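You operate a simulated robot arm through the tools that you are given. There is no shell and no other tool.

You are at the controls of a simulated two-armed robot. One attempt, no reset.

JOB
Take the cap off the hull wash bottle and lay it down on the top of the stores cabinet. Take the yellow wax pad on the top of the care bench and put it away on the tool strip of the yard cart. Stack the carton marked "shims" from the front strip of the bench lid aft on the starboard side on top of the carton labelled "seals". Do these in any order. Set down upright: yellow wax pad.

The check looks at the end state, three seconds after you hand in, the way a careful person would. Anything else that was tipped, shoved, dropped, spilled or broken makes it a failure. A push-on lid holds only when it is set on centred and level and pressed home; a screw cap is set on level and turned clockwise until tight.

ROBOT AND FRAMES
Two 7-joint arms with two-finger parallel grippers on one trunk, on a base that moves. Base frame: it is fixed to the floor where the robot stands at the start and does not move with it; the origin is under the middle of the robot, x ahead of it, y to its left, z up. Readings come in cm, rad, newtons and seconds.
The left shoulder is at the start at [2.3, 17.4, 148.8], the right one opposite. Each reaches about 79.1 cm from its shoulder. Places, roughly: green carton, orange carton, yellow carton [-400, -650, 50]; tool strip of the yard cart (82x22 cm) [-540, 224, 84]; yellow wax pad (9x6x6 cm) [-720, 160, 90]. Payload 3.6 kg a hand.
The TCP of each hand is the grasp point between the finger pads, 3 cm short of the fingertips. In the tool frame z runs along the fingers and y along their closing line. The gripper opens to 11 cm. The fingers are 2 cm wide and 1 cm thick; the gripper's body (4.8 by 11.2 cm) begins 5.5 cm behind the TCP.
Orientation is that of the tool frame in the base frame, as [roll, pitch, yaw] about the fixed x, y, z axes, in that order (R = Rz(yaw) Ry(pitch) Rx(roll)). With the fingers straight down and closing along the base's y, the tool's x points along the base's -x, its y along +y and its z along -z.

CONTROLS
- The arms move only by the tool servo_tool. It takes "left_rows", "right_rows" or both (then of equal length, played together; a hand with none holds still); each is a list that holds one entry, the list of rows, each a list of 7 numbers: the finger opening in mm, from 0 to 110, then the shift along the base's x, y, z in mm, then the turn, a rotation vector about the base's x, y, z in rad. In form: [[[claw, tx, ty, tz, ax, ay, az], ...]]. A call has 1 to 20 rows; each row is the pose to reach, as a shift and turn from the pose commanded when the call began. Rows are played at 5 a second. More than 5 cm and 0.15 rad between two rows, or a gripper value outside its range, and nothing of the call is played. A pose out of reach is approached as far as the arm can. The call stops where the force on the tool passes 40 N (or 10 N more than at its start, if that is more) or the arm is blocked; 0.2 s more then pass. The fingers move at their own pace (about 15.3 cm/s each) and stop on an object; they squeeze with about 43 N. The grip force told is the motor's: it shows also when the fingers shut on nothing. Time passes only in rows, and 0.2 s behind the last, so rows that repeat a pose let the fingers close. It gives the time, the measured TCP pose, the force on the tool (base axes), the opening and the grip force at its end, in the units of the frame above (readings bear some noise), with the torque about the TCP (base axes, N m) and any sound that the robot's microphone picked up.
- Cameras (640 x 400 px; columns grow to the right, rows downward): "scene" is now at [8.35, 0.31, 162.98]; the picture's right is [0.06, -1.00, 0.00], its down [-0.84, -0.05, -0.54] and it looks along [0.54, 0.03, -0.84] (base axes); focal length 277 px, centre (320, 200). "left" rides on the left gripper at [7.2, -1.7, -10.3] in its tool frame; the picture's right is [0.23, 0.97, 0.00], its down [-0.76, 0.18, -0.62] and it looks along [-0.61, 0.14, 0.78] (tool axes); focal length 222 px, centre (320, 200). "right" rides on the right gripper at [7.3, 1.7, -10.3] in its tool frame; the picture's right is [-0.23, 0.97, 0.00], its down [-0.76, -0.18, -0.62] and it looks along [-0.61, -0.14, 0.78] (tool axes); focal length 222 px, centre (320, 200). There is no depth. A picture from a camera that has moved, and an enlarged one, comes with that camera's place and axes in the base frame and with its lens.
- grab_frame(camera): a new picture of that camera. It takes no simulated time.
- raise_lower(by): moves the trunk up (or, below 0, down) by that many cm; the arms and the scene camera ride with it, the base frame stays. It gives what a move gives, with no picture.
- base_move(legs): drives the robot by 1 to 6 legs, each [ahead, left, turn to the left] in cm, cm and rad, along the robot's own axes; the way and the turn of a leg run together, so that a leg with both is an arc; at most 150 cm and 3.142 rad a leg. The arms and the cameras ride along, it lands a little off, and it stops where it bumps. It gives what a move gives.
- turn_head(pan, tilt): turns the head with the scene camera to pan (to the left, within 1.501 rad either way) and tilt (down, from -0.506 to 1.204), counted from straight ahead of the robot (the tilt from the chest, where the trunk bows). It gives what a move gives.
- close_up(camera, box): a new picture of the part [left, top, right, bottom] of that camera's present view, enlarged. It takes no simulated time.
- sign_off(): hands the job in; it is judged then, once.

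Nothing tells you exact positions but the pictures and the camera data. Unless the task says otherwise, let go and move clear before handing in.

The tools are called after "Request:" as name(argument=value, ...) on one line, values as JSON. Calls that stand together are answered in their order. servo_tool: Moves the arms, as the interface text tells. Its arguments: {"type":"object","properties":{"left_rows":{"type":"array","items":{"type":"array","items":{"type":"array","items":{"type":"number"}}}},"right_rows":{"type":"array","items":{"type":"array","items":{"type":"array","items":{"type":"number"}}}}},"required":[]} The other tools are called the same way: raise_lower (by) moves the trunk up or down; base_move (legs) drives the base; turn_head (pan, tilt) turns the head that bears the scene camera; grab_frame (camera) takes a picture; close_up (camera, box) takes an enlarged picture of a part of a camera's view; sign_off () hands the job in.

At the start:

```text
clock: 0.0
left_tool_pos: [39.45, 37.4, 115.6]
left_tcp_rot: [3.141, 0.002, 3.141]
left_contact_force: [-0.5, 0.1, -0.5]
left_torque: [-0.01, 0.0, 0.02]
left_gripper_width: 11.01
left_gripper_force: 0.1
right_tool_pos: [28.14, -14.96, 107.9]
right_tcp_rot: [-2.815, -0.001, -3.119]
right_contact_force: [-0.6, 0.1, -0.7]
right_torque: [-0.03, 0.0, 0.02]
right_gripper_width: 11.01
right_gripper_force: 0.0
trunk travel left (down, up): [-60.2, 16.1]
robot x, y, heading: [0.16, 0.04, 0.002]
head pan, tilt (commanded): [0.063, 1.002]
```

scene: 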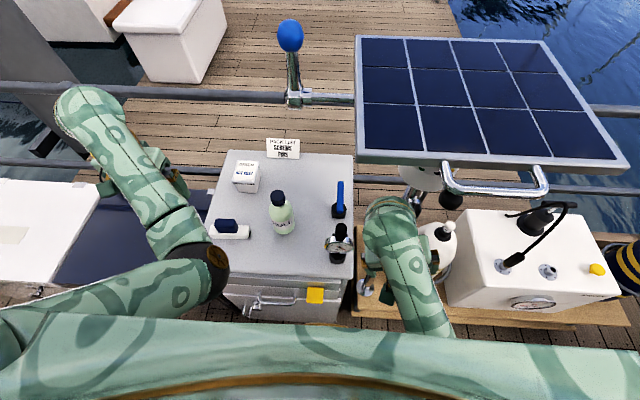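
right: 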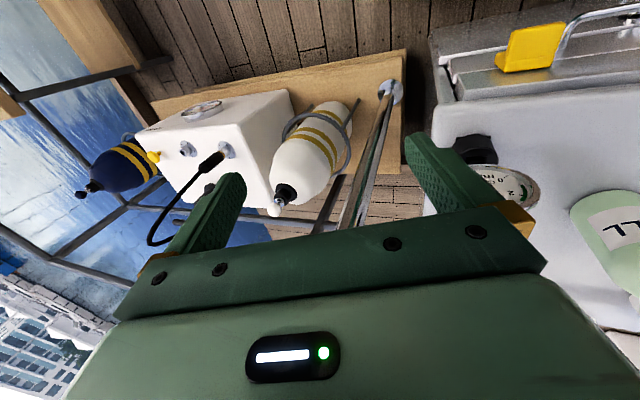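
left: 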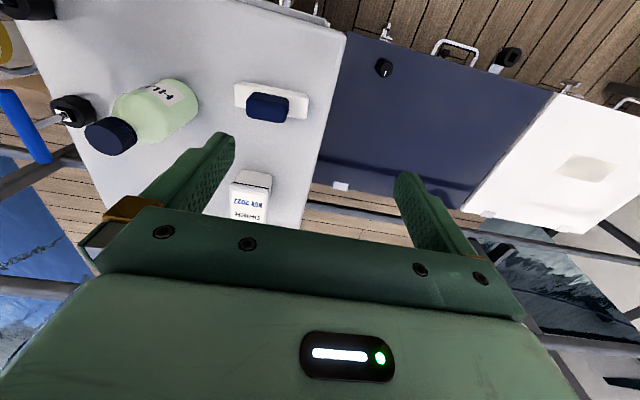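

I see a grey cabinet top ahead of me holding a green bottle with a dark cap, a small white carton and a few tools. I'll take closer pictures first to read the labels.

Request:
close_up(camera="scene", box=[200, 130, 370, 330])

Request:
close_up(camera="left", box=[20, 40, 340, 240])

Request:
grab_frame(camera="scene")

```text
2.00 times, centred on (285, 230) of scene
camera zoom: at [8.35, 0.31, 162.98], right [0.06, -1.0, 0.0], down [-0.84, -0.05, -0.54], along [0.54, 0.03, -0.84], focal length 554 px, centre (390, 140)
```

zoom: 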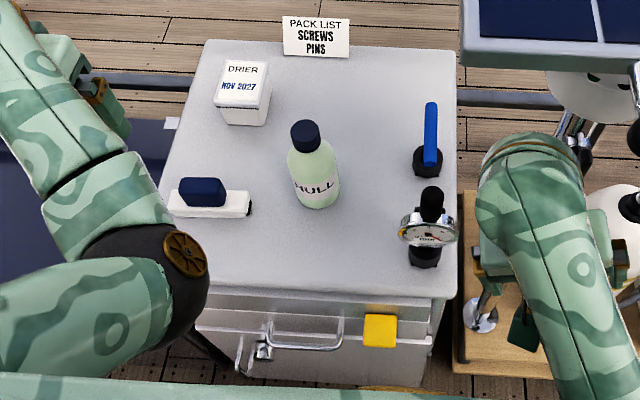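

```text
2.00 times, centred on (180, 140) of left
camera zoom: at [32.16, 35.66, 125.9], right [-0.23, 0.97, 0.0], down [0.76, 0.18, 0.62], along [0.61, 0.14, -0.78], focal length 444 px, centre (600, 320)
```

zoom: 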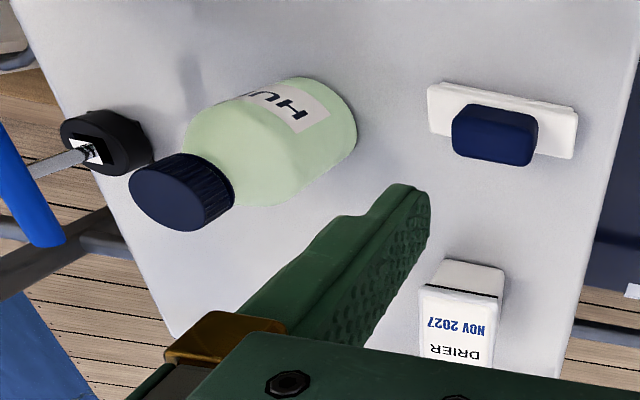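

```text
taken
camera scene: at [8.35, 0.31, 162.98], right [0.06, -1.0, 0.0], down [-0.84, -0.05, -0.54], along [0.54, 0.03, -0.84], focal length 277 px, centre (320, 200)
```

scene: 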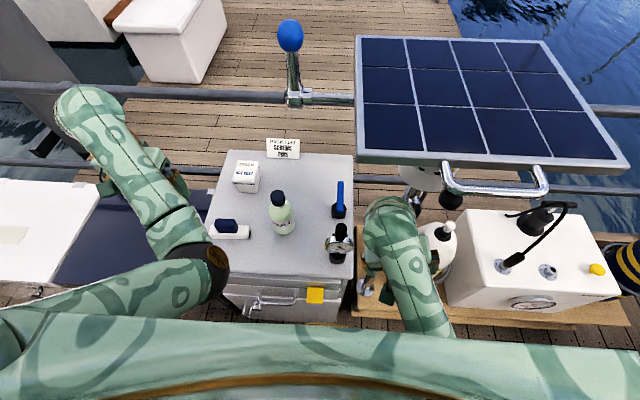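

The bottle on the grey cabinet reads "HULL…". I'll look around with the head to learn the layout of the place before I touch anything.

Request:
turn_head(pan=0.0, tilt=0.3)

Request:
grab_frame(camera="scene")

Request:
turn_head(pan=1.5, tilt=0.3)

Request:
grab_frame(camera="scene")

Request:
turn_head(pan=-1.5, tilt=0.3)

Request:
grab_frame(camera="scene")

```text
clock: 1.1
left_tool_pos: [39.43, 37.41, 115.53]
left_tcp_rot: [3.141, 0.001, -3.142]
left_contact_force: [0.8, 0.5, 0.0]
left_torque: [0.04, -0.01, -0.02]
left_gripper_width: 11.01
left_gripper_force: 0.1
right_tool_pos: [28.18, -15.1, 107.91]
right_tcp_rot: [-2.811, -0.001, -3.119]
right_contact_force: [0.2, -0.1, 0.9]
right_torque: [0.0, 0.03, -0.01]
right_gripper_width: 10.99
right_gripper_force: 0.0
trunk travel left (down, up): [-60.2, 16.1]
robot x, y, heading: [-0.28, 0.47, -0.002]
head pan, tilt (commanded): [0.0, 0.3]
```

```text
taken
camera scene: at [10.75, -0.12, 168.93], right [0.0, -1.0, 0.0], down [-0.3, 0.0, -0.95], along [0.95, 0.0, -0.3], focal length 277 px, centre (320, 200)
```

scene: 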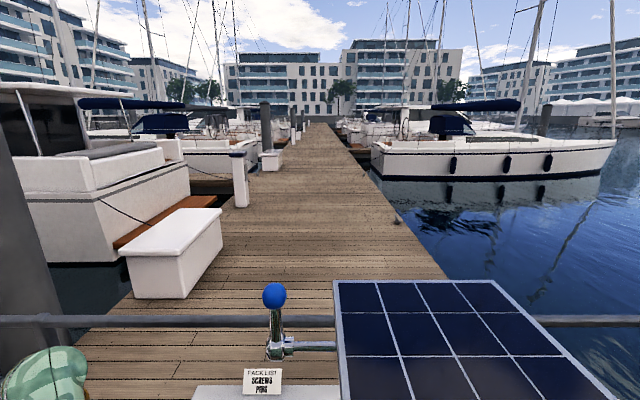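

```text
clock: 2.7
left_tool_pos: [39.34, 37.45, 115.5]
left_tcp_rot: [-3.141, 0.0, 3.141]
left_contact_force: [-0.9, 0.2, 0.1]
left_torque: [-0.02, -0.02, -0.01]
left_gripper_width: 11.01
left_gripper_force: 0.0
right_tool_pos: [28.13, -15.08, 107.87]
right_tcp_rot: [-2.811, -0.002, -3.119]
right_contact_force: [0.6, 0.3, -0.5]
right_torque: [-0.03, -0.01, -0.04]
right_gripper_width: 11.0
right_gripper_force: 0.0
trunk travel left (down, up): [-60.2, 16.1]
robot x, y, heading: [0.01, -0.05, -0.002]
head pan, tilt (commanded): [1.499, 0.3]
```

```text
taken
camera scene: at [2.09, 9.19, 168.94], right [1.0, -0.07, 0.0], down [-0.02, -0.29, -0.96], along [0.07, 0.95, -0.3], focal length 277 px, centre (320, 200)
```

scene: 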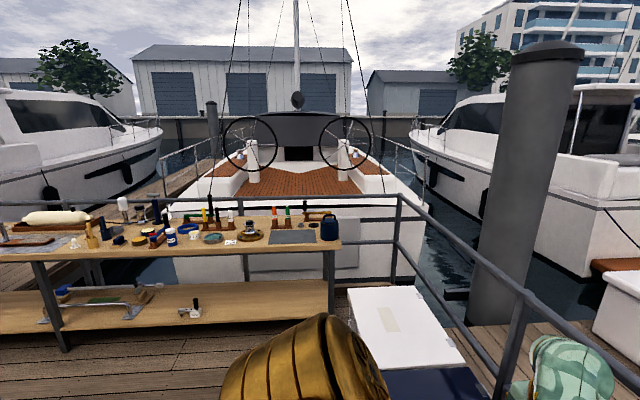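

```text
clock: 5.3
left_tool_pos: [39.49, 37.46, 115.55]
left_tcp_rot: [-3.142, 0.0, 3.141]
left_contact_force: [-0.5, -0.8, 0.0]
left_torque: [0.0, -0.01, 0.04]
left_gripper_width: 10.99
left_gripper_force: 0.0
right_tool_pos: [28.09, -15.1, 107.83]
right_tcp_rot: [-2.812, -0.002, -3.118]
right_contact_force: [1.2, -0.8, -0.5]
right_torque: [0.01, 0.06, -0.02]
right_gripper_width: 11.01
right_gripper_force: 0.2
trunk travel left (down, up): [-60.2, 16.1]
robot x, y, heading: [0.17, 0.0, -0.0]
head pan, tilt (commanded): [-1.499, 0.3]
```

```text
taken
camera scene: at [2.09, -9.44, 168.94], right [-1.0, -0.07, 0.0], down [-0.02, 0.29, -0.96], along [0.07, -0.95, -0.3], focal length 277 px, centre (320, 200)
```

scene: 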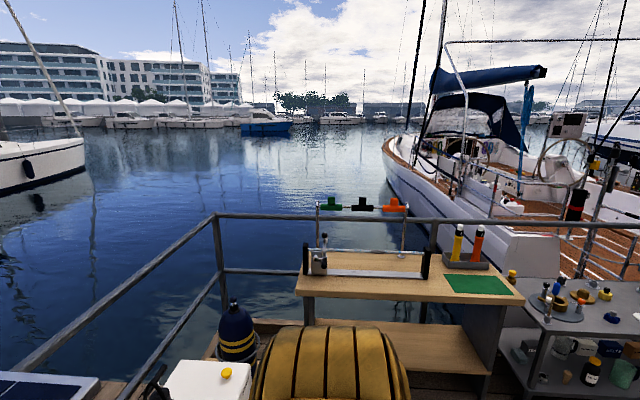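

I'm standing on a pontoon, with boats and benches on both sides. I'll look at the nearby furniture in more detail before I settle which piece is the stores cabinet.

Request:
close_up(camera="scene", box=[480, 180, 640, 400])

Request:
turn_head(pan=-1.5, tilt=0.9)

Request:
grab_frame(camera="scene")

Request:
turn_head(pan=1.5, tilt=0.9)

Request:
grab_frame(camera="scene")

Request:
turn_head(pan=0.3, tilt=0.85)

Request:
grab_frame(camera="scene")

```text
1.82 times, centred on (560, 290) of scene
camera zoom: at [2.09, -9.44, 168.94], right [-1.0, -0.07, 0.0], down [-0.02, 0.29, -0.96], along [0.07, -0.95, -0.3], focal length 504 px, centre (-116, 36)
```

zoom: 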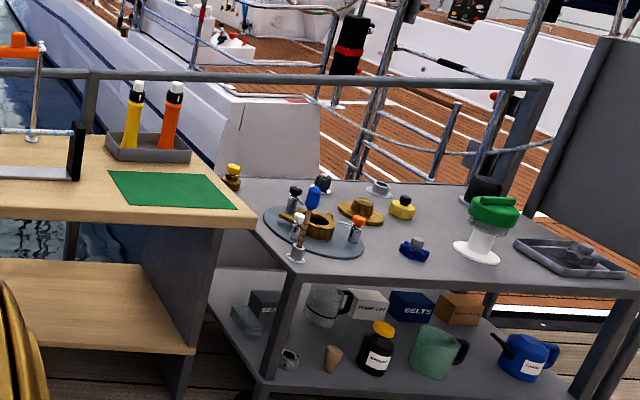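

```text
clock: 6.3
left_tool_pos: [39.4, 37.3, 115.57]
left_tcp_rot: [-3.141, 0.0, -3.141]
left_contact_force: [-0.2, 0.6, 0.2]
left_torque: [0.0, 0.0, 0.0]
left_gripper_width: 10.99
left_gripper_force: 0.0
right_tool_pos: [28.17, -15.03, 107.94]
right_tcp_rot: [-2.812, -0.003, -3.12]
right_contact_force: [0.1, 0.9, 0.5]
right_torque: [0.01, -0.02, 0.02]
right_gripper_width: 11.02
right_gripper_force: 0.1
trunk travel left (down, up): [-60.2, 16.1]
robot x, y, heading: [0.07, 0.41, 0.002]
head pan, tilt (commanded): [-1.499, 0.901]
```

```text
taken
camera scene: at [1.95, -7.67, 163.72], right [-1.0, -0.07, 0.0], down [-0.06, 0.78, -0.62], along [0.04, -0.62, -0.78], focal length 277 px, centre (320, 200)
```

scene: 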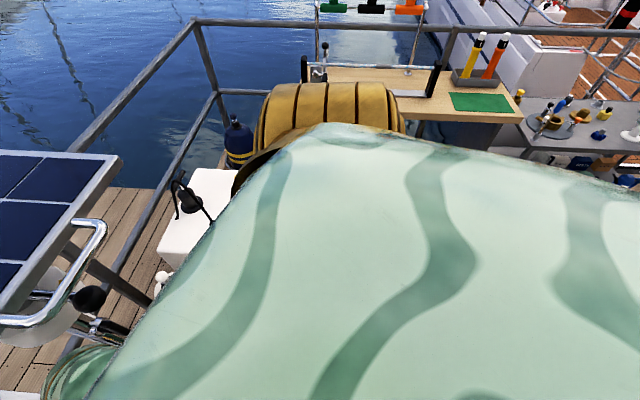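

```text
clock: 8.9
left_tool_pos: [39.46, 37.31, 115.52]
left_tcp_rot: [3.141, 0.001, -3.141]
left_contact_force: [0.0, 0.3, 0.7]
left_torque: [-0.01, 0.01, 0.02]
left_gripper_width: 11.0
left_gripper_force: 0.0
right_tool_pos: [28.13, -15.14, 107.77]
right_tcp_rot: [-2.811, -0.001, -3.12]
right_contact_force: [-0.9, -1.0, 0.3]
right_torque: [0.02, -0.01, 0.01]
right_gripper_width: 10.98
right_gripper_force: 0.0
trunk travel left (down, up): [-60.2, 16.1]
robot x, y, heading: [-0.18, 0.05, -0.003]
head pan, tilt (commanded): [1.499, 0.901]
```

```text
taken
camera scene: at [1.96, 7.4, 163.72], right [1.0, -0.07, 0.0], down [-0.06, -0.78, -0.62], along [0.04, 0.62, -0.78], focal length 277 px, centre (320, 200)
```

scene: 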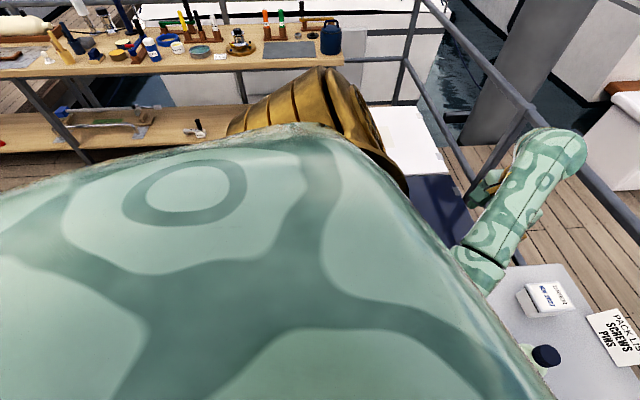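

```text
clock: 10.3
left_tool_pos: [39.54, 37.36, 115.53]
left_tcp_rot: [-3.14, 0.002, 3.141]
left_contact_force: [0.1, 0.2, 0.1]
left_torque: [-0.02, -0.02, -0.03]
left_gripper_width: 11.0
left_gripper_force: 0.1
right_tool_pos: [28.22, -15.05, 107.9]
right_tcp_rot: [-2.811, -0.002, -3.118]
right_contact_force: [0.1, -0.2, 0.3]
right_torque: [-0.01, -0.02, -0.02]
right_gripper_width: 11.01
right_gripper_force: 0.1
trunk travel left (down, up): [-60.2, 16.1]
robot x, y, heading: [-0.16, 0.18, -0.002]
head pan, tilt (commanded): [0.3, 0.85]
```

```text
taken
camera scene: at [8.88, 2.19, 164.1], right [0.3, -0.96, 0.0], down [-0.72, -0.22, -0.66], along [0.63, 0.2, -0.75], focal length 277 px, centre (320, 200)
```

scene: 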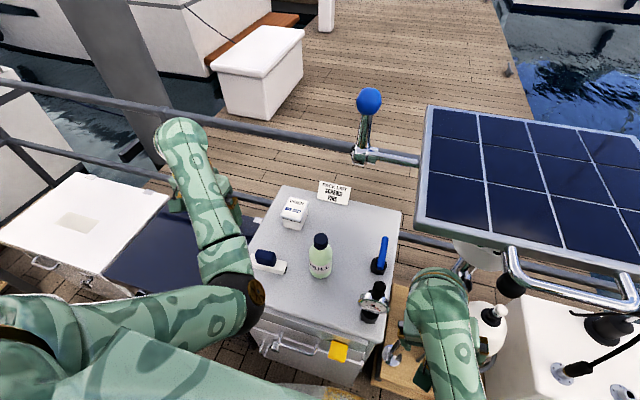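

The grey cabinet with the drawer in front of me looks like the stores cabinet. I'll zoom in on the bottle and the cabinet front to work out the cap and body geometry.

Request:
close_up(camera="scene", box=[270, 210, 400, 310])

Request:
close_up(camera="left", box=[60, 60, 220, 170])

Request:
close_up(camera="scene", box=[220, 280, 420, 400])

Request:
grab_frame(camera="right")

```text
4.00 times, centred on (335, 260) of scene
camera zoom: at [8.88, 2.19, 164.1], right [0.3, -0.96, 0.0], down [-0.72, -0.22, -0.66], along [0.63, 0.2, -0.75], focal length 1108 px, centre (260, -40)
```

zoom: 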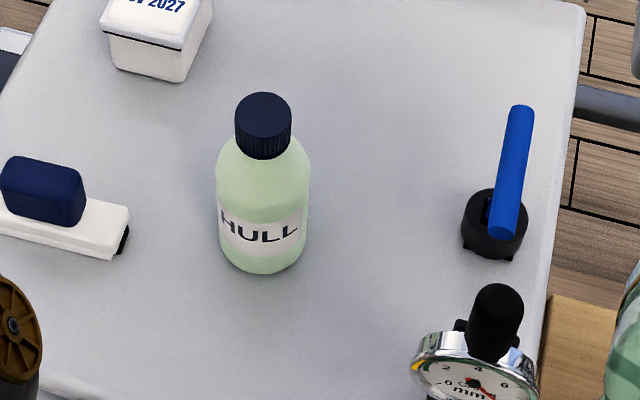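

```text
3.64 times, centred on (140, 115) of left
camera zoom: at [32.16, 35.67, 125.9], right [-0.23, 0.97, 0.0], down [0.76, 0.18, 0.62], along [0.61, 0.14, -0.78], focal length 808 px, centre (974, 509)
```

zoom: 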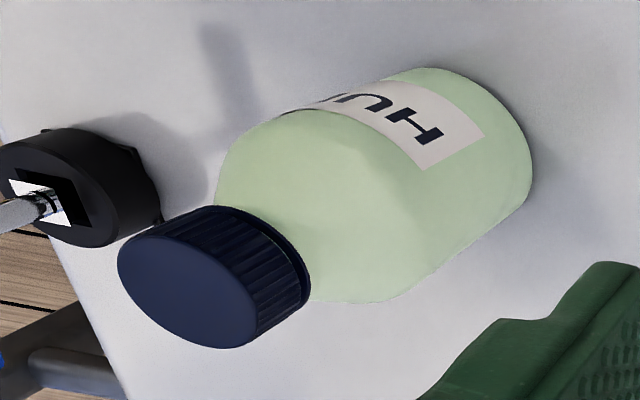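

```text
3.20 times, centred on (320, 340) of scene
camera zoom: at [8.88, 2.19, 164.1], right [0.3, -0.96, 0.0], down [-0.72, -0.22, -0.66], along [0.63, 0.2, -0.75], focal length 886 px, centre (320, -248)
```

zoom: 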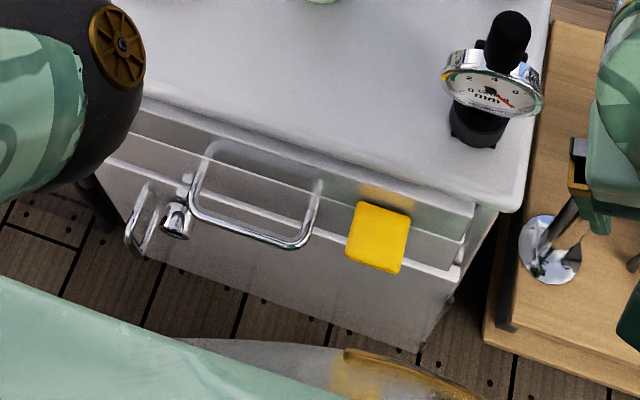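

```text
taken
camera right: at [20.69, -10.31, 117.12], right [0.21, 0.93, -0.32], down [0.76, 0.05, 0.65], along [0.61, -0.37, -0.69], focal length 222 px, centre (320, 200)
```

right: 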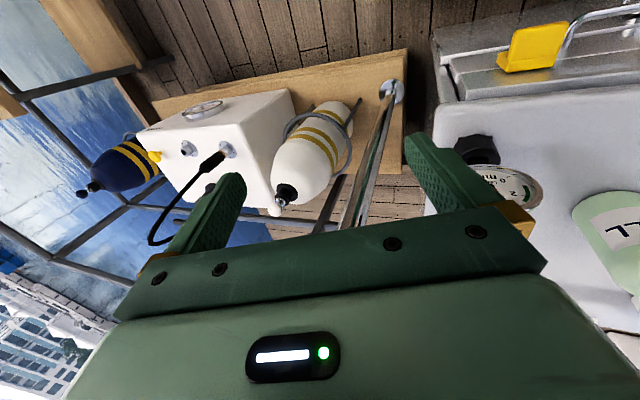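

The cap is a ribbed screw-type, about 3.7 cm across. Its top centre is near [47.8, 14.4, 102], the body is about 6.5 cm across, and the cabinet top is at about z 86. I'll bring the left hand to a 45°-tilted pre-grasp in front of the bottle, to hold its body while the right hand works the cap.

Request:
servo_tool(left_rows=[[[90, 0, -23, -16, 0, -0.0785, 0], [90, 0, -46, -32, 0, -0.157, 0], [90, 0, -69, -48, 0, -0.2355, 0], [90, 0, -92, -64, 0, -0.314, 0], [90, 0, -115, -80, 0, -0.3925, 0], [90, 0, -138, -96, 0, -0.471, 0], [90, 0, -161, -112, 0, -0.5495, 0], [90, 0, -184, -128, 0, -0.628, 0], [90, 0, -207, -144, 0, -0.7065, 0], [90, 0, -230, -160, 0, -0.785, 0], [90, 0, -230, -160, 0, -0.785, 0]]])

Request:
grab_frame(camera="left")

Request:
grab_frame(camera="scene")

Request:
grab_frame(camera="right")

```text
clock: 11.1
left_tool_pos: [45.89, 34.92, 119.57]
left_tcp_rot: [3.047, 0.445, -3.128]
left_contact_force: [-1.0, -0.2, 0.0]
left_torque: [0.0, -0.02, -0.01]
left_gripper_width: 8.98
left_gripper_force: 0.0
right_tool_pos: [28.21, -15.2, 107.83]
right_tcp_rot: [-2.81, -0.002, -3.118]
right_contact_force: [-0.3, 0.5, 0.7]
right_torque: [0.0, 0.0, 0.0]
right_gripper_width: 11.0
right_gripper_force: 0.0
trunk travel left (down, up): [-60.2, 16.1]
robot x, y, heading: [0.22, -0.5, 0.001]
head pan, tilt (commanded): [0.3, 0.85]
stopped in row 4 (left hand): the arm was blocked; the commanded pose is now the measured one
```

```text
taken
camera left: at [35.03, 32.11, 125.6], right [-0.26, 0.97, -0.02], down [0.41, 0.12, 0.9], along [0.87, 0.22, -0.43], focal length 222 px, centre (320, 200)
```

left: 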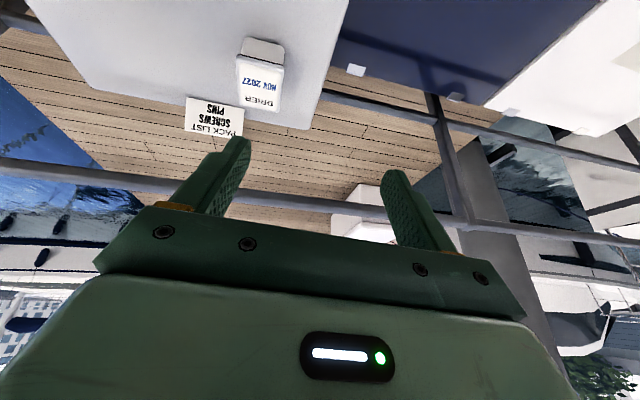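

```text
taken
camera scene: at [8.88, 2.12, 164.1], right [0.3, -0.96, 0.0], down [-0.72, -0.22, -0.66], along [0.63, 0.2, -0.75], focal length 277 px, centre (320, 200)
```

scene: 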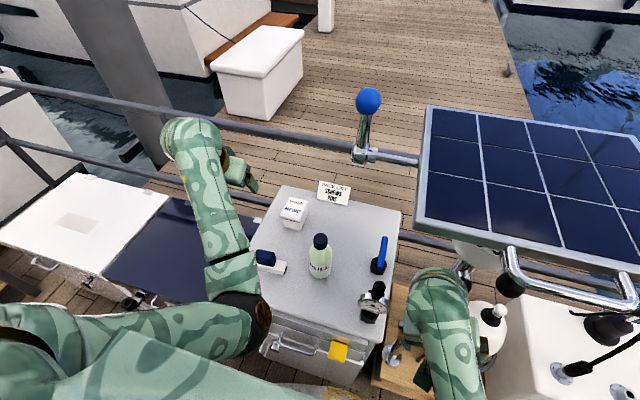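

```text
taken
camera right: at [20.7, -10.42, 117.09], right [0.21, 0.93, -0.32], down [0.76, 0.05, 0.65], along [0.61, -0.37, -0.69], focal length 222 px, centre (320, 200)
```

right: 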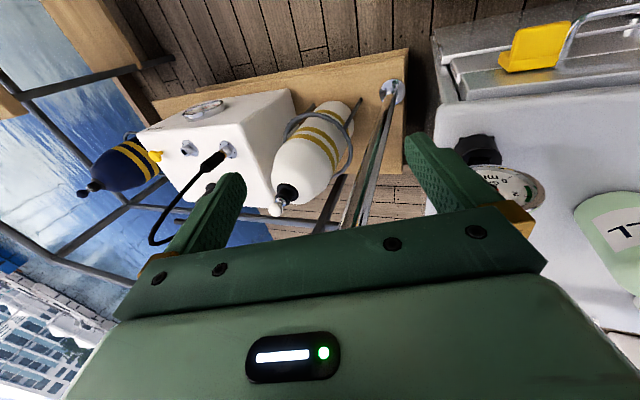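

The left arm stopped early with no force on the tool, so the elbow or a joint limit is blocking it. I'll look at the left arm before I change anything.

Request:
turn_head(pan=0.6, tilt=1.1)

Request:
grab_frame(camera="scene")

```text
clock: 11.9
left_tool_pos: [45.87, 34.79, 119.55]
left_tcp_rot: [3.048, 0.443, -3.132]
left_contact_force: [-0.1, 0.8, -0.2]
left_torque: [-0.01, -0.01, 0.01]
left_gripper_width: 8.97
left_gripper_force: 0.0
right_tool_pos: [28.13, -15.16, 107.82]
right_tcp_rot: [-2.811, -0.001, -3.119]
right_contact_force: [0.1, 0.2, -0.9]
right_torque: [0.01, 0.01, 0.01]
right_gripper_width: 10.99
right_gripper_force: 0.1
trunk travel left (down, up): [-60.2, 16.1]
robot x, y, heading: [0.1, -0.05, 0.001]
head pan, tilt (commanded): [0.6, 1.1]
```

```text
taken
camera scene: at [6.64, 3.44, 162.34], right [0.56, -0.83, 0.0], down [-0.74, -0.5, -0.45], along [0.37, 0.26, -0.89], focal length 277 px, centre (320, 200)
```

scene: 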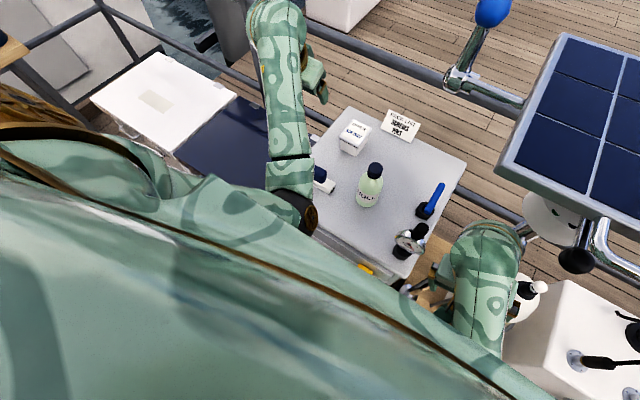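

The wrist target is too close to the torso, so the left elbow gets pushed into the body. I'll back the base off and shift it left so the bottle lies between both arms at a comfortable reach. Then I'll raise the hands clear before lowering the trunk.

Request:
base_move(legs=[[-8, 0, 0], [0, 20, 0]])

Request:
turn_head(pan=0.0, tilt=0.85)

Request:
grab_frame(camera="scene")

```text
clock: 14.2
left_tool_pos: [37.82, 54.75, 119.47]
left_tcp_rot: [3.049, 0.444, -3.132]
left_contact_force: [-0.6, -0.2, -1.3]
left_torque: [0.01, 0.01, 0.0]
left_gripper_width: 8.99
left_gripper_force: 0.2
right_tool_pos: [20.05, 4.92, 107.9]
right_tcp_rot: [-2.809, -0.001, -3.119]
right_contact_force: [0.6, 0.8, -0.5]
right_torque: [0.02, 0.0, 0.0]
right_gripper_width: 11.0
right_gripper_force: 0.0
trunk travel left (down, up): [-60.2, 16.1]
robot x, y, heading: [-7.97, 19.93, -0.001]
head pan, tilt (commanded): [0.6, 1.1]
```

```text
clock: 15.2
left_tool_pos: [37.76, 54.87, 119.46]
left_tcp_rot: [3.046, 0.442, -3.132]
left_contact_force: [0.3, 0.8, 0.8]
left_torque: [0.0, -0.01, -0.02]
left_gripper_width: 9.01
left_gripper_force: 0.0
right_tool_pos: [19.99, 4.81, 107.82]
right_tcp_rot: [-2.811, -0.003, -3.117]
right_contact_force: [-1.0, 0.4, -0.2]
right_torque: [-0.01, 0.02, 0.01]
right_gripper_width: 10.99
right_gripper_force: 0.1
trunk travel left (down, up): [-60.2, 16.1]
robot x, y, heading: [-8.39, 20.02, 0.004]
head pan, tilt (commanded): [0.0, 0.85]
```

```text
taken
camera scene: at [1.12, 19.73, 164.1], right [0.0, -1.0, 0.0], down [-0.75, 0.0, -0.66], along [0.66, 0.0, -0.75], focal length 277 px, centre (320, 200)
```

scene: 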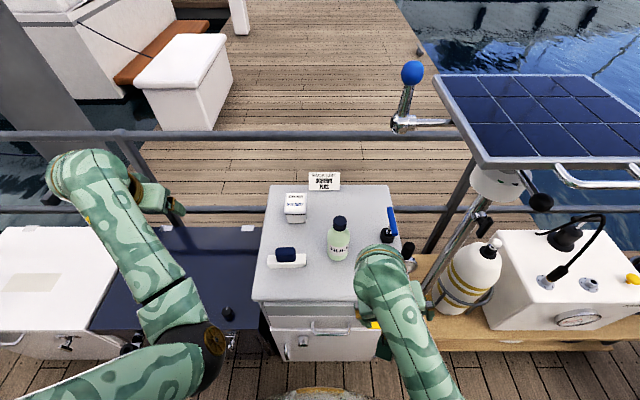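

The robot is now well placed relative to the bottle. I'll lift both hands up and forward, straighten the right hand to point down and tilt the left hand to its grasp attitude, all well above the objects.

Request:
servo_tool(left_rows=[[[90, 16, -23, 14.5, -0.015, -0.05, -0.036], [90, 32, -46, 29, -0.03, -0.1, -0.073], [90, 49, -68, 43.5, -0.046, -0.15, -0.109], [90, 65, -91, 58, -0.061, -0.2, -0.145], [90, 81, -114, 72.5, -0.076, -0.25, -0.182], [90, 97, -137, 87, -0.091, -0.3, -0.218], [90, 113, -160, 101.5, -0.106, -0.35, -0.254], [90, 130, -182, 116, -0.122, -0.4, -0.29], [90, 146, -205, 130.5, -0.137, -0.45, -0.327], [90, 162, -228, 145, -0.152, -0.501, -0.363], [90, 162, -228, 145, -0.152, -0.501, -0.363]]], right_rows=[[[100, 24, -8, 26, 0.033, 0, 0], [100, 48, -16, 52, 0.066, 0, 0], [100, 72, -23, 79, 0.099, 0, 0], [100, 96, -31, 105, 0.132, 0, 0], [100, 120, -39, 131, 0.165, 0, 0], [100, 144, -47, 157, 0.199, 0, 0], [100, 168, -55, 183, 0.232, 0, 0], [100, 192, -62, 210, 0.265, 0, 0], [100, 216, -70, 236, 0.298, 0, 0], [100, 240, -78, 262, 0.331, 0, 0], [100, 240, -78, 262, 0.331, 0, 0]]])

Request:
grab_frame(camera="scene")

```text
clock: 15.7
left_tool_pos: [40.08, 54.17, 122.2]
left_tcp_rot: [3.009, 0.517, 3.103]
left_contact_force: [0.3, -0.1, -0.6]
left_torque: [0.0, -0.01, 0.0]
left_gripper_width: 9.04
left_gripper_force: 0.1
right_tool_pos: [23.36, -4.64, 110.56]
right_tcp_rot: [-2.642, -0.015, -3.116]
right_contact_force: [-0.1, -1.0, -0.2]
right_torque: [-0.02, 0.03, 0.0]
right_gripper_width: 10.0
right_gripper_force: 0.1
trunk travel left (down, up): [-60.2, 16.1]
robot x, y, heading: [-7.92, 19.89, -0.001]
head pan, tilt (commanded): [0.0, 0.85]
stopped in row 2 (right hand): the arm was blocked; the commanded pose is now the measured one
```

```text
taken
camera scene: at [1.3, 19.62, 164.09], right [0.0, -1.0, 0.0], down [-0.75, 0.0, -0.66], along [0.66, 0.0, -0.75], focal length 277 px, centre (320, 200)
```

scene: 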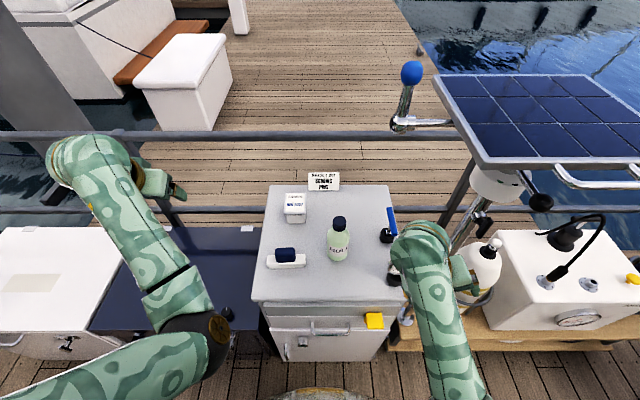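

The right arm was blocked almost at once, and its tilt drifted the wrong way, so I suspect its folded start posture. I'll test a pure forward extension in small steps.

Request:
servo_tool(right_rows=[[[100, 15, 0, 0, 0, 0, 0], [100, 30, 0, 0, 0, 0, 0], [100, 45, 0, 0, 0, 0, 0], [100, 60, 0, 0, 0, 0, 0], [100, 75, 0, 0, 0, 0, 0], [100, 90, 0, 0, 0, 0, 0]]])

Request:
servo_tool(left_rows=[[[90, 15, 0, 0, 0, 0, 0], [90, 30, 0, 0, 0, 0, 0], [90, 45, 0, 0, 0, 0, 0], [90, 60, 0, 0, 0, 0, 0]]])

Request:
grab_frame(camera="scene")

```text
clock: 17.0
left_tool_pos: [39.9, 54.28, 122.14]
left_tcp_rot: [3.006, 0.514, 3.103]
left_contact_force: [-0.2, 0.1, 0.0]
left_torque: [0.0, 0.03, 0.01]
left_gripper_width: 9.01
left_gripper_force: 0.0
right_tool_pos: [30.99, -11.04, 111.18]
right_tcp_rot: [-2.498, -0.018, 3.136]
right_contact_force: [0.6, 0.5, -0.4]
right_torque: [0.01, -0.01, -0.02]
right_gripper_width: 10.0
right_gripper_force: 0.1
trunk travel left (down, up): [-60.2, 16.1]
robot x, y, heading: [-8.16, 19.5, 0.001]
head pan, tilt (commanded): [0.0, 0.85]
stopped in row 6 (right hand): the arm was blocked; the commanded pose is now the measured one
```

```text
clock: 18.0
left_tool_pos: [46.06, 54.1, 122.04]
left_tcp_rot: [3.007, 0.513, 3.103]
left_contact_force: [-0.2, -0.3, 0.6]
left_torque: [-0.04, 0.0, -0.03]
left_gripper_width: 8.99
left_gripper_force: 0.1
right_tool_pos: [30.91, -11.04, 111.08]
right_tcp_rot: [-2.5, -0.02, 3.137]
right_contact_force: [0.0, -1.3, 0.4]
right_torque: [-0.02, 0.03, 0.02]
right_gripper_width: 10.01
right_gripper_force: 0.1
trunk travel left (down, up): [-60.2, 16.1]
robot x, y, heading: [-7.92, 19.79, 0.004]
head pan, tilt (commanded): [0.0, 0.85]
```

```text
taken
camera scene: at [1.21, 19.74, 164.1], right [0.0, -1.0, 0.0], down [-0.75, 0.0, -0.66], along [0.66, 0.0, -0.75], focal length 277 px, centre (320, 200)
```

scene: 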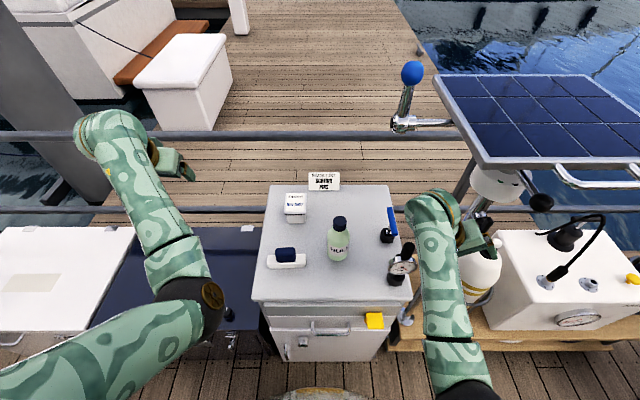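

The left arm extends fine, but the right one drifts outward. I'll check whether it holds still when told to, then try small moves.

Request:
servo_tool(right_rows=[[[100, 0, 0, 0, 0, 0, 0], [100, 0, 0, 0, 0, 0, 0], [100, 0, 0, 0, 0, 0, 0]]])

Request:
servo_tool(right_rows=[[[100, 0, 0, 10, 0, 0, 0], [100, 0, 0, 20, 0, 0, 0], [100, 0, 0, 30, 0, 0, 0], [100, 0, 0, 40, 0, 0, 0]]])

Request:
servo_tool(right_rows=[[[100, 0, 0, 0, 0.03, 0, 0], [100, 0, 0, 0, 0.06, 0, 0], [100, 0, 0, 0, 0.09, 0, 0], [100, 0, 0, 0, 0.12, 0, 0]]])

```text
clock: 18.8
left_tool_pos: [45.94, 54.17, 122.04]
left_tcp_rot: [3.008, 0.515, 3.101]
left_contact_force: [0.2, 0.4, 0.1]
left_torque: [-0.02, 0.0, -0.01]
left_gripper_width: 9.01
left_gripper_force: 0.0
right_tool_pos: [30.94, -11.03, 111.11]
right_tcp_rot: [-2.498, -0.019, 3.137]
right_contact_force: [1.6, 0.4, -0.3]
right_torque: [-0.04, 0.01, -0.03]
right_gripper_width: 10.0
right_gripper_force: 0.0
trunk travel left (down, up): [-60.2, 16.1]
robot x, y, heading: [-7.9, 20.07, 0.001]
head pan, tilt (commanded): [0.0, 0.85]
```

```text
clock: 20.0
left_tool_pos: [45.99, 54.2, 122.13]
left_tcp_rot: [3.006, 0.516, 3.103]
left_contact_force: [1.5, 0.1, 0.6]
left_torque: [0.0, 0.04, -0.02]
left_gripper_width: 9.0
left_gripper_force: 0.1
right_tool_pos: [30.67, -15.47, 115.91]
right_tcp_rot: [-2.398, -0.017, 3.11]
right_contact_force: [0.0, -0.4, -0.1]
right_torque: [0.02, -0.03, 0.03]
right_gripper_width: 10.0
right_gripper_force: 0.0
trunk travel left (down, up): [-60.2, 16.1]
robot x, y, heading: [-7.9, 19.96, -0.002]
head pan, tilt (commanded): [0.0, 0.85]
stopped in row 4 (right hand): the arm was blocked; the commanded pose is now the measured one
```

```text
clock: 21.0
left_tool_pos: [46.09, 54.53, 121.86]
left_tcp_rot: [3.01, 0.515, 3.107]
left_contact_force: [0.7, 0.1, -0.5]
left_torque: [0.01, 0.02, -0.03]
left_gripper_width: 9.01
left_gripper_force: 0.0
right_tool_pos: [30.34, -18.28, 116.73]
right_tcp_rot: [-2.437, -0.026, 3.089]
right_contact_force: [-8.3, 22.8, -25.8]
right_torque: [-3.18, -0.62, 0.42]
right_gripper_width: 10.03
right_gripper_force: 0.0
trunk travel left (down, up): [-60.2, 16.1]
robot x, y, heading: [-8.2, 20.1, 0.001]
head pan, tilt (commanded): [0.0, 0.85]
```

The right hand just met something, with about 35 N on it. I'll look before I move again.

Request:
grab_frame(camera="right")

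Request:
grab_frame(camera="scene")

Request:
close_up(camera="scene", box=[380, 120, 580, 340])

```text
taken
camera right: at [23.6, -10.01, 123.67], right [0.25, 0.73, -0.64], down [0.79, 0.23, 0.57], along [0.56, -0.64, -0.52], focal length 222 px, centre (320, 200)
```

right: 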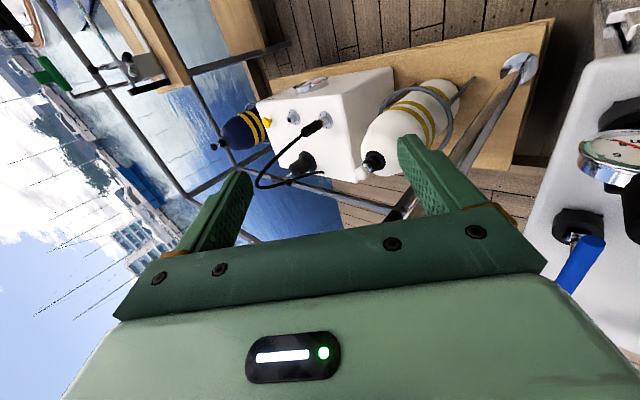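

```text
taken
camera scene: at [1.2, 20.22, 164.06], right [0.0, -1.0, 0.0], down [-0.75, 0.0, -0.66], along [0.66, 0.0, -0.75], focal length 277 px, centre (320, 200)
```

scene: 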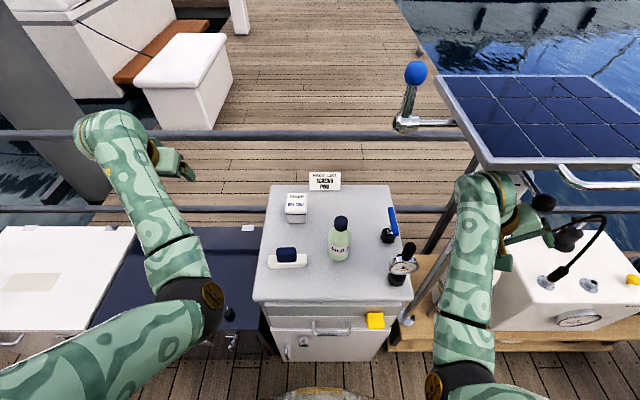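

```text
1.82 times, centred on (480, 230) of scene
camera zoom: at [1.2, 20.22, 164.06], right [0.0, -1.0, 0.0], down [-0.75, 0.0, -0.66], along [0.66, 0.0, -0.75], focal length 504 px, centre (29, 146)
```

zoom: 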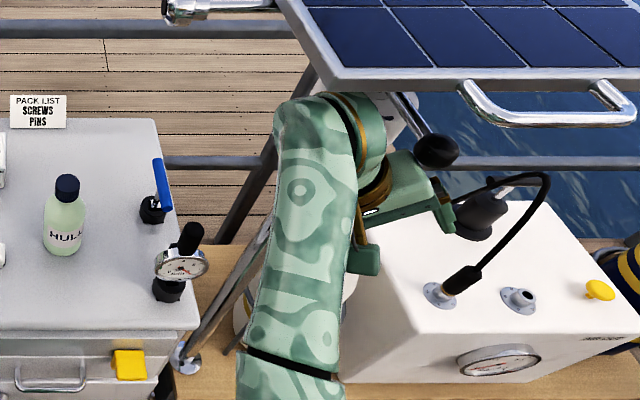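

The right wrist has come up under the front edge of the solar panel. I'll back the whole robot straight away from the furniture, then sort the arm postures out in free space.

Request:
base_move(legs=[[-30, 0, 0]])

Request:
grab_frame(camera="scene")

```text
clock: 23.1
left_tool_pos: [15.85, 54.26, 122.02]
left_tcp_rot: [3.007, 0.514, 3.102]
left_contact_force: [-0.1, -1.1, -0.4]
left_torque: [0.03, 0.0, 0.0]
left_gripper_width: 9.02
left_gripper_force: 0.1
right_tool_pos: [0.38, -18.61, 116.9]
right_tcp_rot: [-2.445, -0.013, 3.091]
right_contact_force: [0.1, 0.2, 0.1]
right_torque: [0.02, 0.01, -0.01]
right_gripper_width: 9.99
right_gripper_force: 0.0
trunk travel left (down, up): [-60.2, 16.1]
robot x, y, heading: [-37.64, 19.88, -0.001]
head pan, tilt (commanded): [0.0, 0.85]
```

```text
taken
camera scene: at [-28.95, 19.75, 164.1], right [0.0, -1.0, 0.0], down [-0.75, 0.0, -0.66], along [0.66, 0.0, -0.75], focal length 277 px, centre (320, 200)
```

scene: 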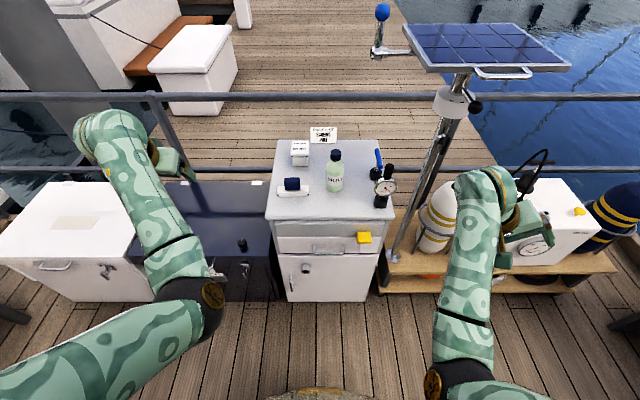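

Contact is gone and nothing moved. Now, in free space, I'll straighten the right hand so it points down again.

Request:
servo_tool(right_rows=[[[100, 0, 0, 0, 0.07, 0, 0.005], [100, 0, 0, 0, 0.14, 0, 0.01], [100, 0, 0, 0, 0.21, 0, 0.015], [100, 0, 0, 0, 0.28, 0, 0.02], [100, 0, 0, 0, 0.35, 0, 0.025], [100, 0, 0, 0, 0.42, 0, 0.03], [100, 0, 0, 0, 0.49, 0, 0.035], [100, 0, 0, 0, 0.56, 0, 0.04], [100, 0, 0, 0, 0.63, 0, 0.045], [100, 0, 0, 0, 0.7, 0, 0.05], [100, 0, 0, 0, 0.7, 0, 0.05]]])

Request:
grab_frame(camera="scene")

```text
clock: 25.5
left_tool_pos: [15.81, 54.2, 122.03]
left_tcp_rot: [3.007, 0.515, 3.104]
left_contact_force: [-0.6, -0.4, -0.4]
left_torque: [0.02, 0.02, -0.02]
left_gripper_width: 8.99
left_gripper_force: 0.0
right_tool_pos: [0.4, -18.41, 116.95]
right_tcp_rot: [3.137, -0.028, -3.125]
right_contact_force: [0.1, -0.4, 0.6]
right_torque: [0.01, 0.0, 0.0]
right_gripper_width: 10.0
right_gripper_force: 0.1
trunk travel left (down, up): [-60.2, 16.1]
robot x, y, heading: [-38.08, 20.0, 0.002]
head pan, tilt (commanded): [0.0, 0.85]
```

```text
taken
camera scene: at [-28.95, 19.73, 164.1], right [0.0, -1.0, 0.0], down [-0.75, 0.0, -0.66], along [0.66, 0.0, -0.75], focal length 277 px, centre (320, 200)
```

scene: 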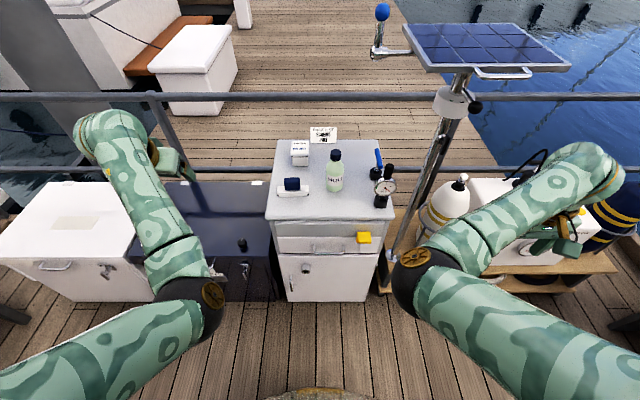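

That worked: the right hand points straight down at [0.4, -18.4, 117]. Next I'll extend it forward and up, then bring it inward to see whether it can work in front of the robot's middle.

Request:
servo_tool(right_rows=[[[100, 19, 0, 16, 0, 0, 0], [100, 38, 0, 32, 0, 0, 0], [100, 56, 0, 49, 0, 0, 0], [100, 75, 0, 65, 0, 0, 0], [100, 94, 0, 81, 0, 0, 0], [100, 112, 0, 98, 0, 0, 0], [100, 131, 0, 114, 0, 0, 0], [100, 150, 0, 130, 0, 0, 0], [100, 150, 0, 130, 0, 0, 0]]])

Request:
servo_tool(right_rows=[[[100, 0, 20, 0, 0, 0, 0], [100, 0, 40, 0, 0, 0, 0], [100, 0, 60, 0, 0, 0, 0], [100, 0, 80, 0, 0, 0, 0], [100, 0, 100, 0, 0, 0, 0], [100, 0, 120, 0, 0, 0, 0], [100, 0, 140, 0, 0, 0, 0], [100, 0, 160, 0, 0, 0, 0], [100, 0, 180, 0, 0, 0, 0], [100, 0, 200, 0, 0, 0, 0], [100, 0, 200, 0, 0, 0, 0]]])

Request:
grab_frame(camera="scene")

```text
clock: 27.5
left_tool_pos: [15.84, 54.26, 122.01]
left_tcp_rot: [3.006, 0.516, 3.103]
left_contact_force: [0.4, 0.3, 0.3]
left_torque: [-0.01, 0.01, 0.01]
left_gripper_width: 8.98
left_gripper_force: 0.1
right_tool_pos: [15.45, -18.41, 129.95]
right_tcp_rot: [-3.141, -0.029, -3.128]
right_contact_force: [0.6, 0.2, -0.5]
right_torque: [0.0, -0.02, 0.01]
right_gripper_width: 10.0
right_gripper_force: 0.0
trunk travel left (down, up): [-60.2, 16.1]
robot x, y, heading: [-38.0, 19.81, 0.0]
head pan, tilt (commanded): [0.0, 0.85]
```

```text
clock: 29.9
left_tool_pos: [15.9, 54.15, 122.03]
left_tcp_rot: [3.007, 0.516, 3.104]
left_contact_force: [0.5, 0.8, 0.0]
left_torque: [0.0, 0.03, -0.01]
left_gripper_width: 8.99
left_gripper_force: 0.3
right_tool_pos: [16.84, 1.11, 129.54]
right_tcp_rot: [3.14, -0.028, -3.127]
right_contact_force: [-0.3, 0.4, -0.2]
right_torque: [-0.01, 0.0, 0.01]
right_gripper_width: 9.98
right_gripper_force: 0.0
right hand out of reach, approached as far as the arm can: row 8, 9, 10, 11
trunk travel left (down, up): [-60.2, 16.1]
robot x, y, heading: [-38.33, 20.05, -0.001]
head pan, tilt (commanded): [0.0, 0.85]
```

```text
taken
camera scene: at [-28.93, 19.71, 164.1], right [0.0, -1.0, 0.0], down [-0.75, 0.0, -0.66], along [0.66, 0.0, -0.75], focal length 277 px, centre (320, 200)
```

scene: 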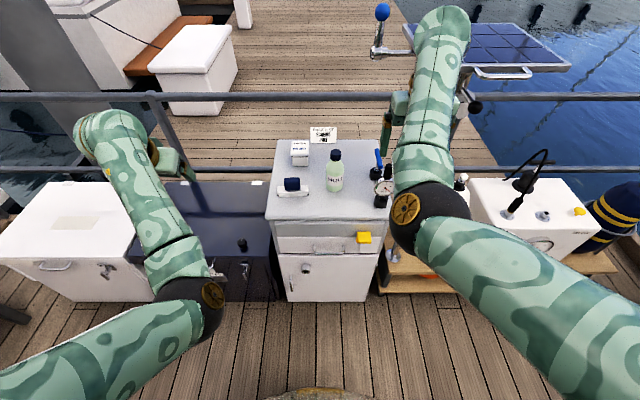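

The right arm works well when extended, but at this height it can't go further inward. I'll try a lower height, where the upper arm can hang, and probe inward again.

Request:
servo_tool(right_rows=[[[100, -10, 0, -25, 0, 0, 0], [100, -20, 0, -50, 0, 0, 0], [100, -30, 0, -75, 0, 0, 0], [100, -40, 0, -100, 0, 0, 0], [100, -50, 0, -125, 0, 0, 0], [100, -60, 0, -150, 0, 0, 0], [100, -70, 0, -175, 0, 0, 0], [100, -80, 0, -200, 0, 0, 0]]])

Request:
servo_tool(right_rows=[[[100, 0, 20, 0, 0, 0, 0], [100, 0, 40, 0, 0, 0, 0], [100, 0, 60, 0, 0, 0, 0], [100, 0, 80, 0, 0, 0, 0], [100, 0, 100, 0, 0, 0, 0], [100, 0, 120, 0, 0, 0, 0], [100, 0, 120, 0, 0, 0, 0]]])

Request:
grab_frame(camera="scene")

```text
clock: 31.7
left_tool_pos: [15.92, 54.09, 122.11]
left_tcp_rot: [3.006, 0.515, 3.103]
left_contact_force: [0.3, 0.1, 0.1]
left_torque: [-0.01, -0.02, -0.01]
left_gripper_width: 9.01
left_gripper_force: 0.2
right_tool_pos: [14.68, -1.14, 117.16]
right_tcp_rot: [-3.12, 0.13, 3.129]
right_contact_force: [-0.5, 0.2, -0.3]
right_torque: [0.0, -0.02, -0.02]
right_gripper_width: 10.0
right_gripper_force: 0.2
trunk travel left (down, up): [-60.2, 16.1]
robot x, y, heading: [-38.18, 19.91, -0.001]
head pan, tilt (commanded): [0.0, 0.85]
stopped in row 8 (right hand): the arm was blocked; the commanded pose is now the measured one
```

```text
clock: 33.5
left_tool_pos: [15.9, 54.24, 122.11]
left_tcp_rot: [3.008, 0.514, 3.104]
left_contact_force: [-1.0, 0.4, 0.3]
left_torque: [-0.02, 0.05, -0.03]
left_gripper_width: 9.01
left_gripper_force: 0.0
right_tool_pos: [16.13, 9.5, 118.9]
right_tcp_rot: [-3.107, 0.17, 3.106]
right_contact_force: [0.8, 0.6, -0.2]
right_torque: [0.02, 0.02, 0.0]
right_gripper_width: 10.02
right_gripper_force: 0.2
trunk travel left (down, up): [-60.2, 16.1]
robot x, y, heading: [-37.88, 19.92, 0.0]
head pan, tilt (commanded): [0.0, 0.85]
stopped in row 7 (right hand): the arm was blocked; the commanded pose is now the measured one
```

```text
taken
camera scene: at [-28.92, 19.73, 164.1], right [0.0, -1.0, 0.0], down [-0.75, 0.0, -0.66], along [0.66, 0.0, -0.75], focal length 277 px, centre (320, 200)
```

scene: 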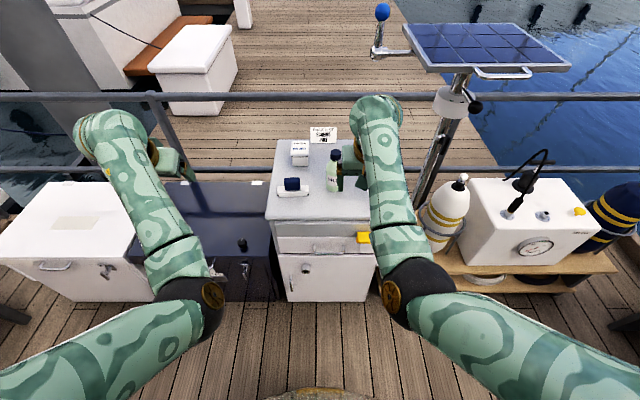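

The forearm geometry is clearer now: the arms work well extended, but the elbow can't pass back into the robot's front. I'll move the right hand aside and test whether the left hand can reach the tilted bottle-holding attitude here in free space.

Request:
servo_tool(right_rows=[[[100, 0, -30, 0, 0, 0, 0], [100, 0, -60, 10, 0, 0, 0], [100, 0, -90, 20, 0, 0, 0], [100, 0, -120, 30, 0, 0, 0], [100, 0, -150, 40, 0, 0, 0], [100, 0, -180, 50, 0, 0, 0], [100, 0, -210, 50, 0, 0, 0], [100, 0, -240, 50, 0, 0, 0], [100, 0, -270, 50, 0, 0, 0]]])

Request:
servo_tool(left_rows=[[[90, 0, -30, 0, -0.015, -0.045, -0.03], [90, 0, -60, 0, -0.03, -0.09, -0.06], [90, 0, -90, 0, -0.045, -0.135, -0.09], [90, 0, -120, 0, -0.06, -0.18, -0.12], [90, 0, -150, 0, -0.075, -0.225, -0.15], [90, 0, -180, 0, -0.09, -0.27, -0.18], [90, 0, -210, 0, -0.105, -0.315, -0.21], [90, 0, -240, 0, -0.12, -0.36, -0.24], [90, 0, -270, 0, -0.135, -0.405, -0.27], [90, 0, -300, 0, -0.15, -0.45, -0.3]]])

Request:
grab_frame(camera="scene")

```text
clock: 35.5
left_tool_pos: [15.9, 54.11, 122.04]
left_tcp_rot: [3.008, 0.515, 3.103]
left_contact_force: [-0.3, 0.1, 0.4]
left_torque: [-0.03, 0.01, 0.0]
left_gripper_width: 9.03
left_gripper_force: 0.1
right_tool_pos: [16.14, -17.1, 123.68]
right_tcp_rot: [-3.116, 0.164, 3.114]
right_contact_force: [0.1, 0.3, -0.6]
right_torque: [0.01, 0.03, 0.02]
right_gripper_width: 10.0
right_gripper_force: 0.0
trunk travel left (down, up): [-60.2, 16.1]
robot x, y, heading: [-38.11, 19.89, -0.002]
head pan, tilt (commanded): [0.0, 0.85]
```

```text
clock: 36.6
left_tool_pos: [19.99, 45.58, 132.08]
left_tcp_rot: [2.959, 0.872, 2.983]
left_contact_force: [0.6, 0.1, 0.6]
left_torque: [0.03, 0.04, -0.01]
left_gripper_width: 8.98
left_gripper_force: 0.1
right_tool_pos: [16.08, -17.16, 123.71]
right_tcp_rot: [-3.116, 0.166, 3.113]
right_contact_force: [0.4, -1.0, -0.1]
right_torque: [0.01, 0.02, -0.01]
right_gripper_width: 10.0
right_gripper_force: 0.2
trunk travel left (down, up): [-60.2, 16.1]
robot x, y, heading: [-38.47, 19.94, -0.001]
head pan, tilt (commanded): [0.0, 0.85]
stopped in row 5 (left hand): the arm was blocked; the commanded pose is now the measured one
```

```text
taken
camera scene: at [-28.93, 19.59, 164.1], right [0.0, -1.0, 0.0], down [-0.75, 0.0, -0.66], along [0.66, 0.0, -0.75], focal length 277 px, centre (320, 200)
```

scene: 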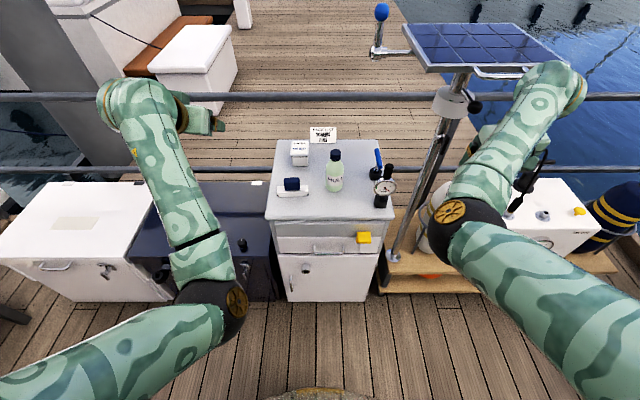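

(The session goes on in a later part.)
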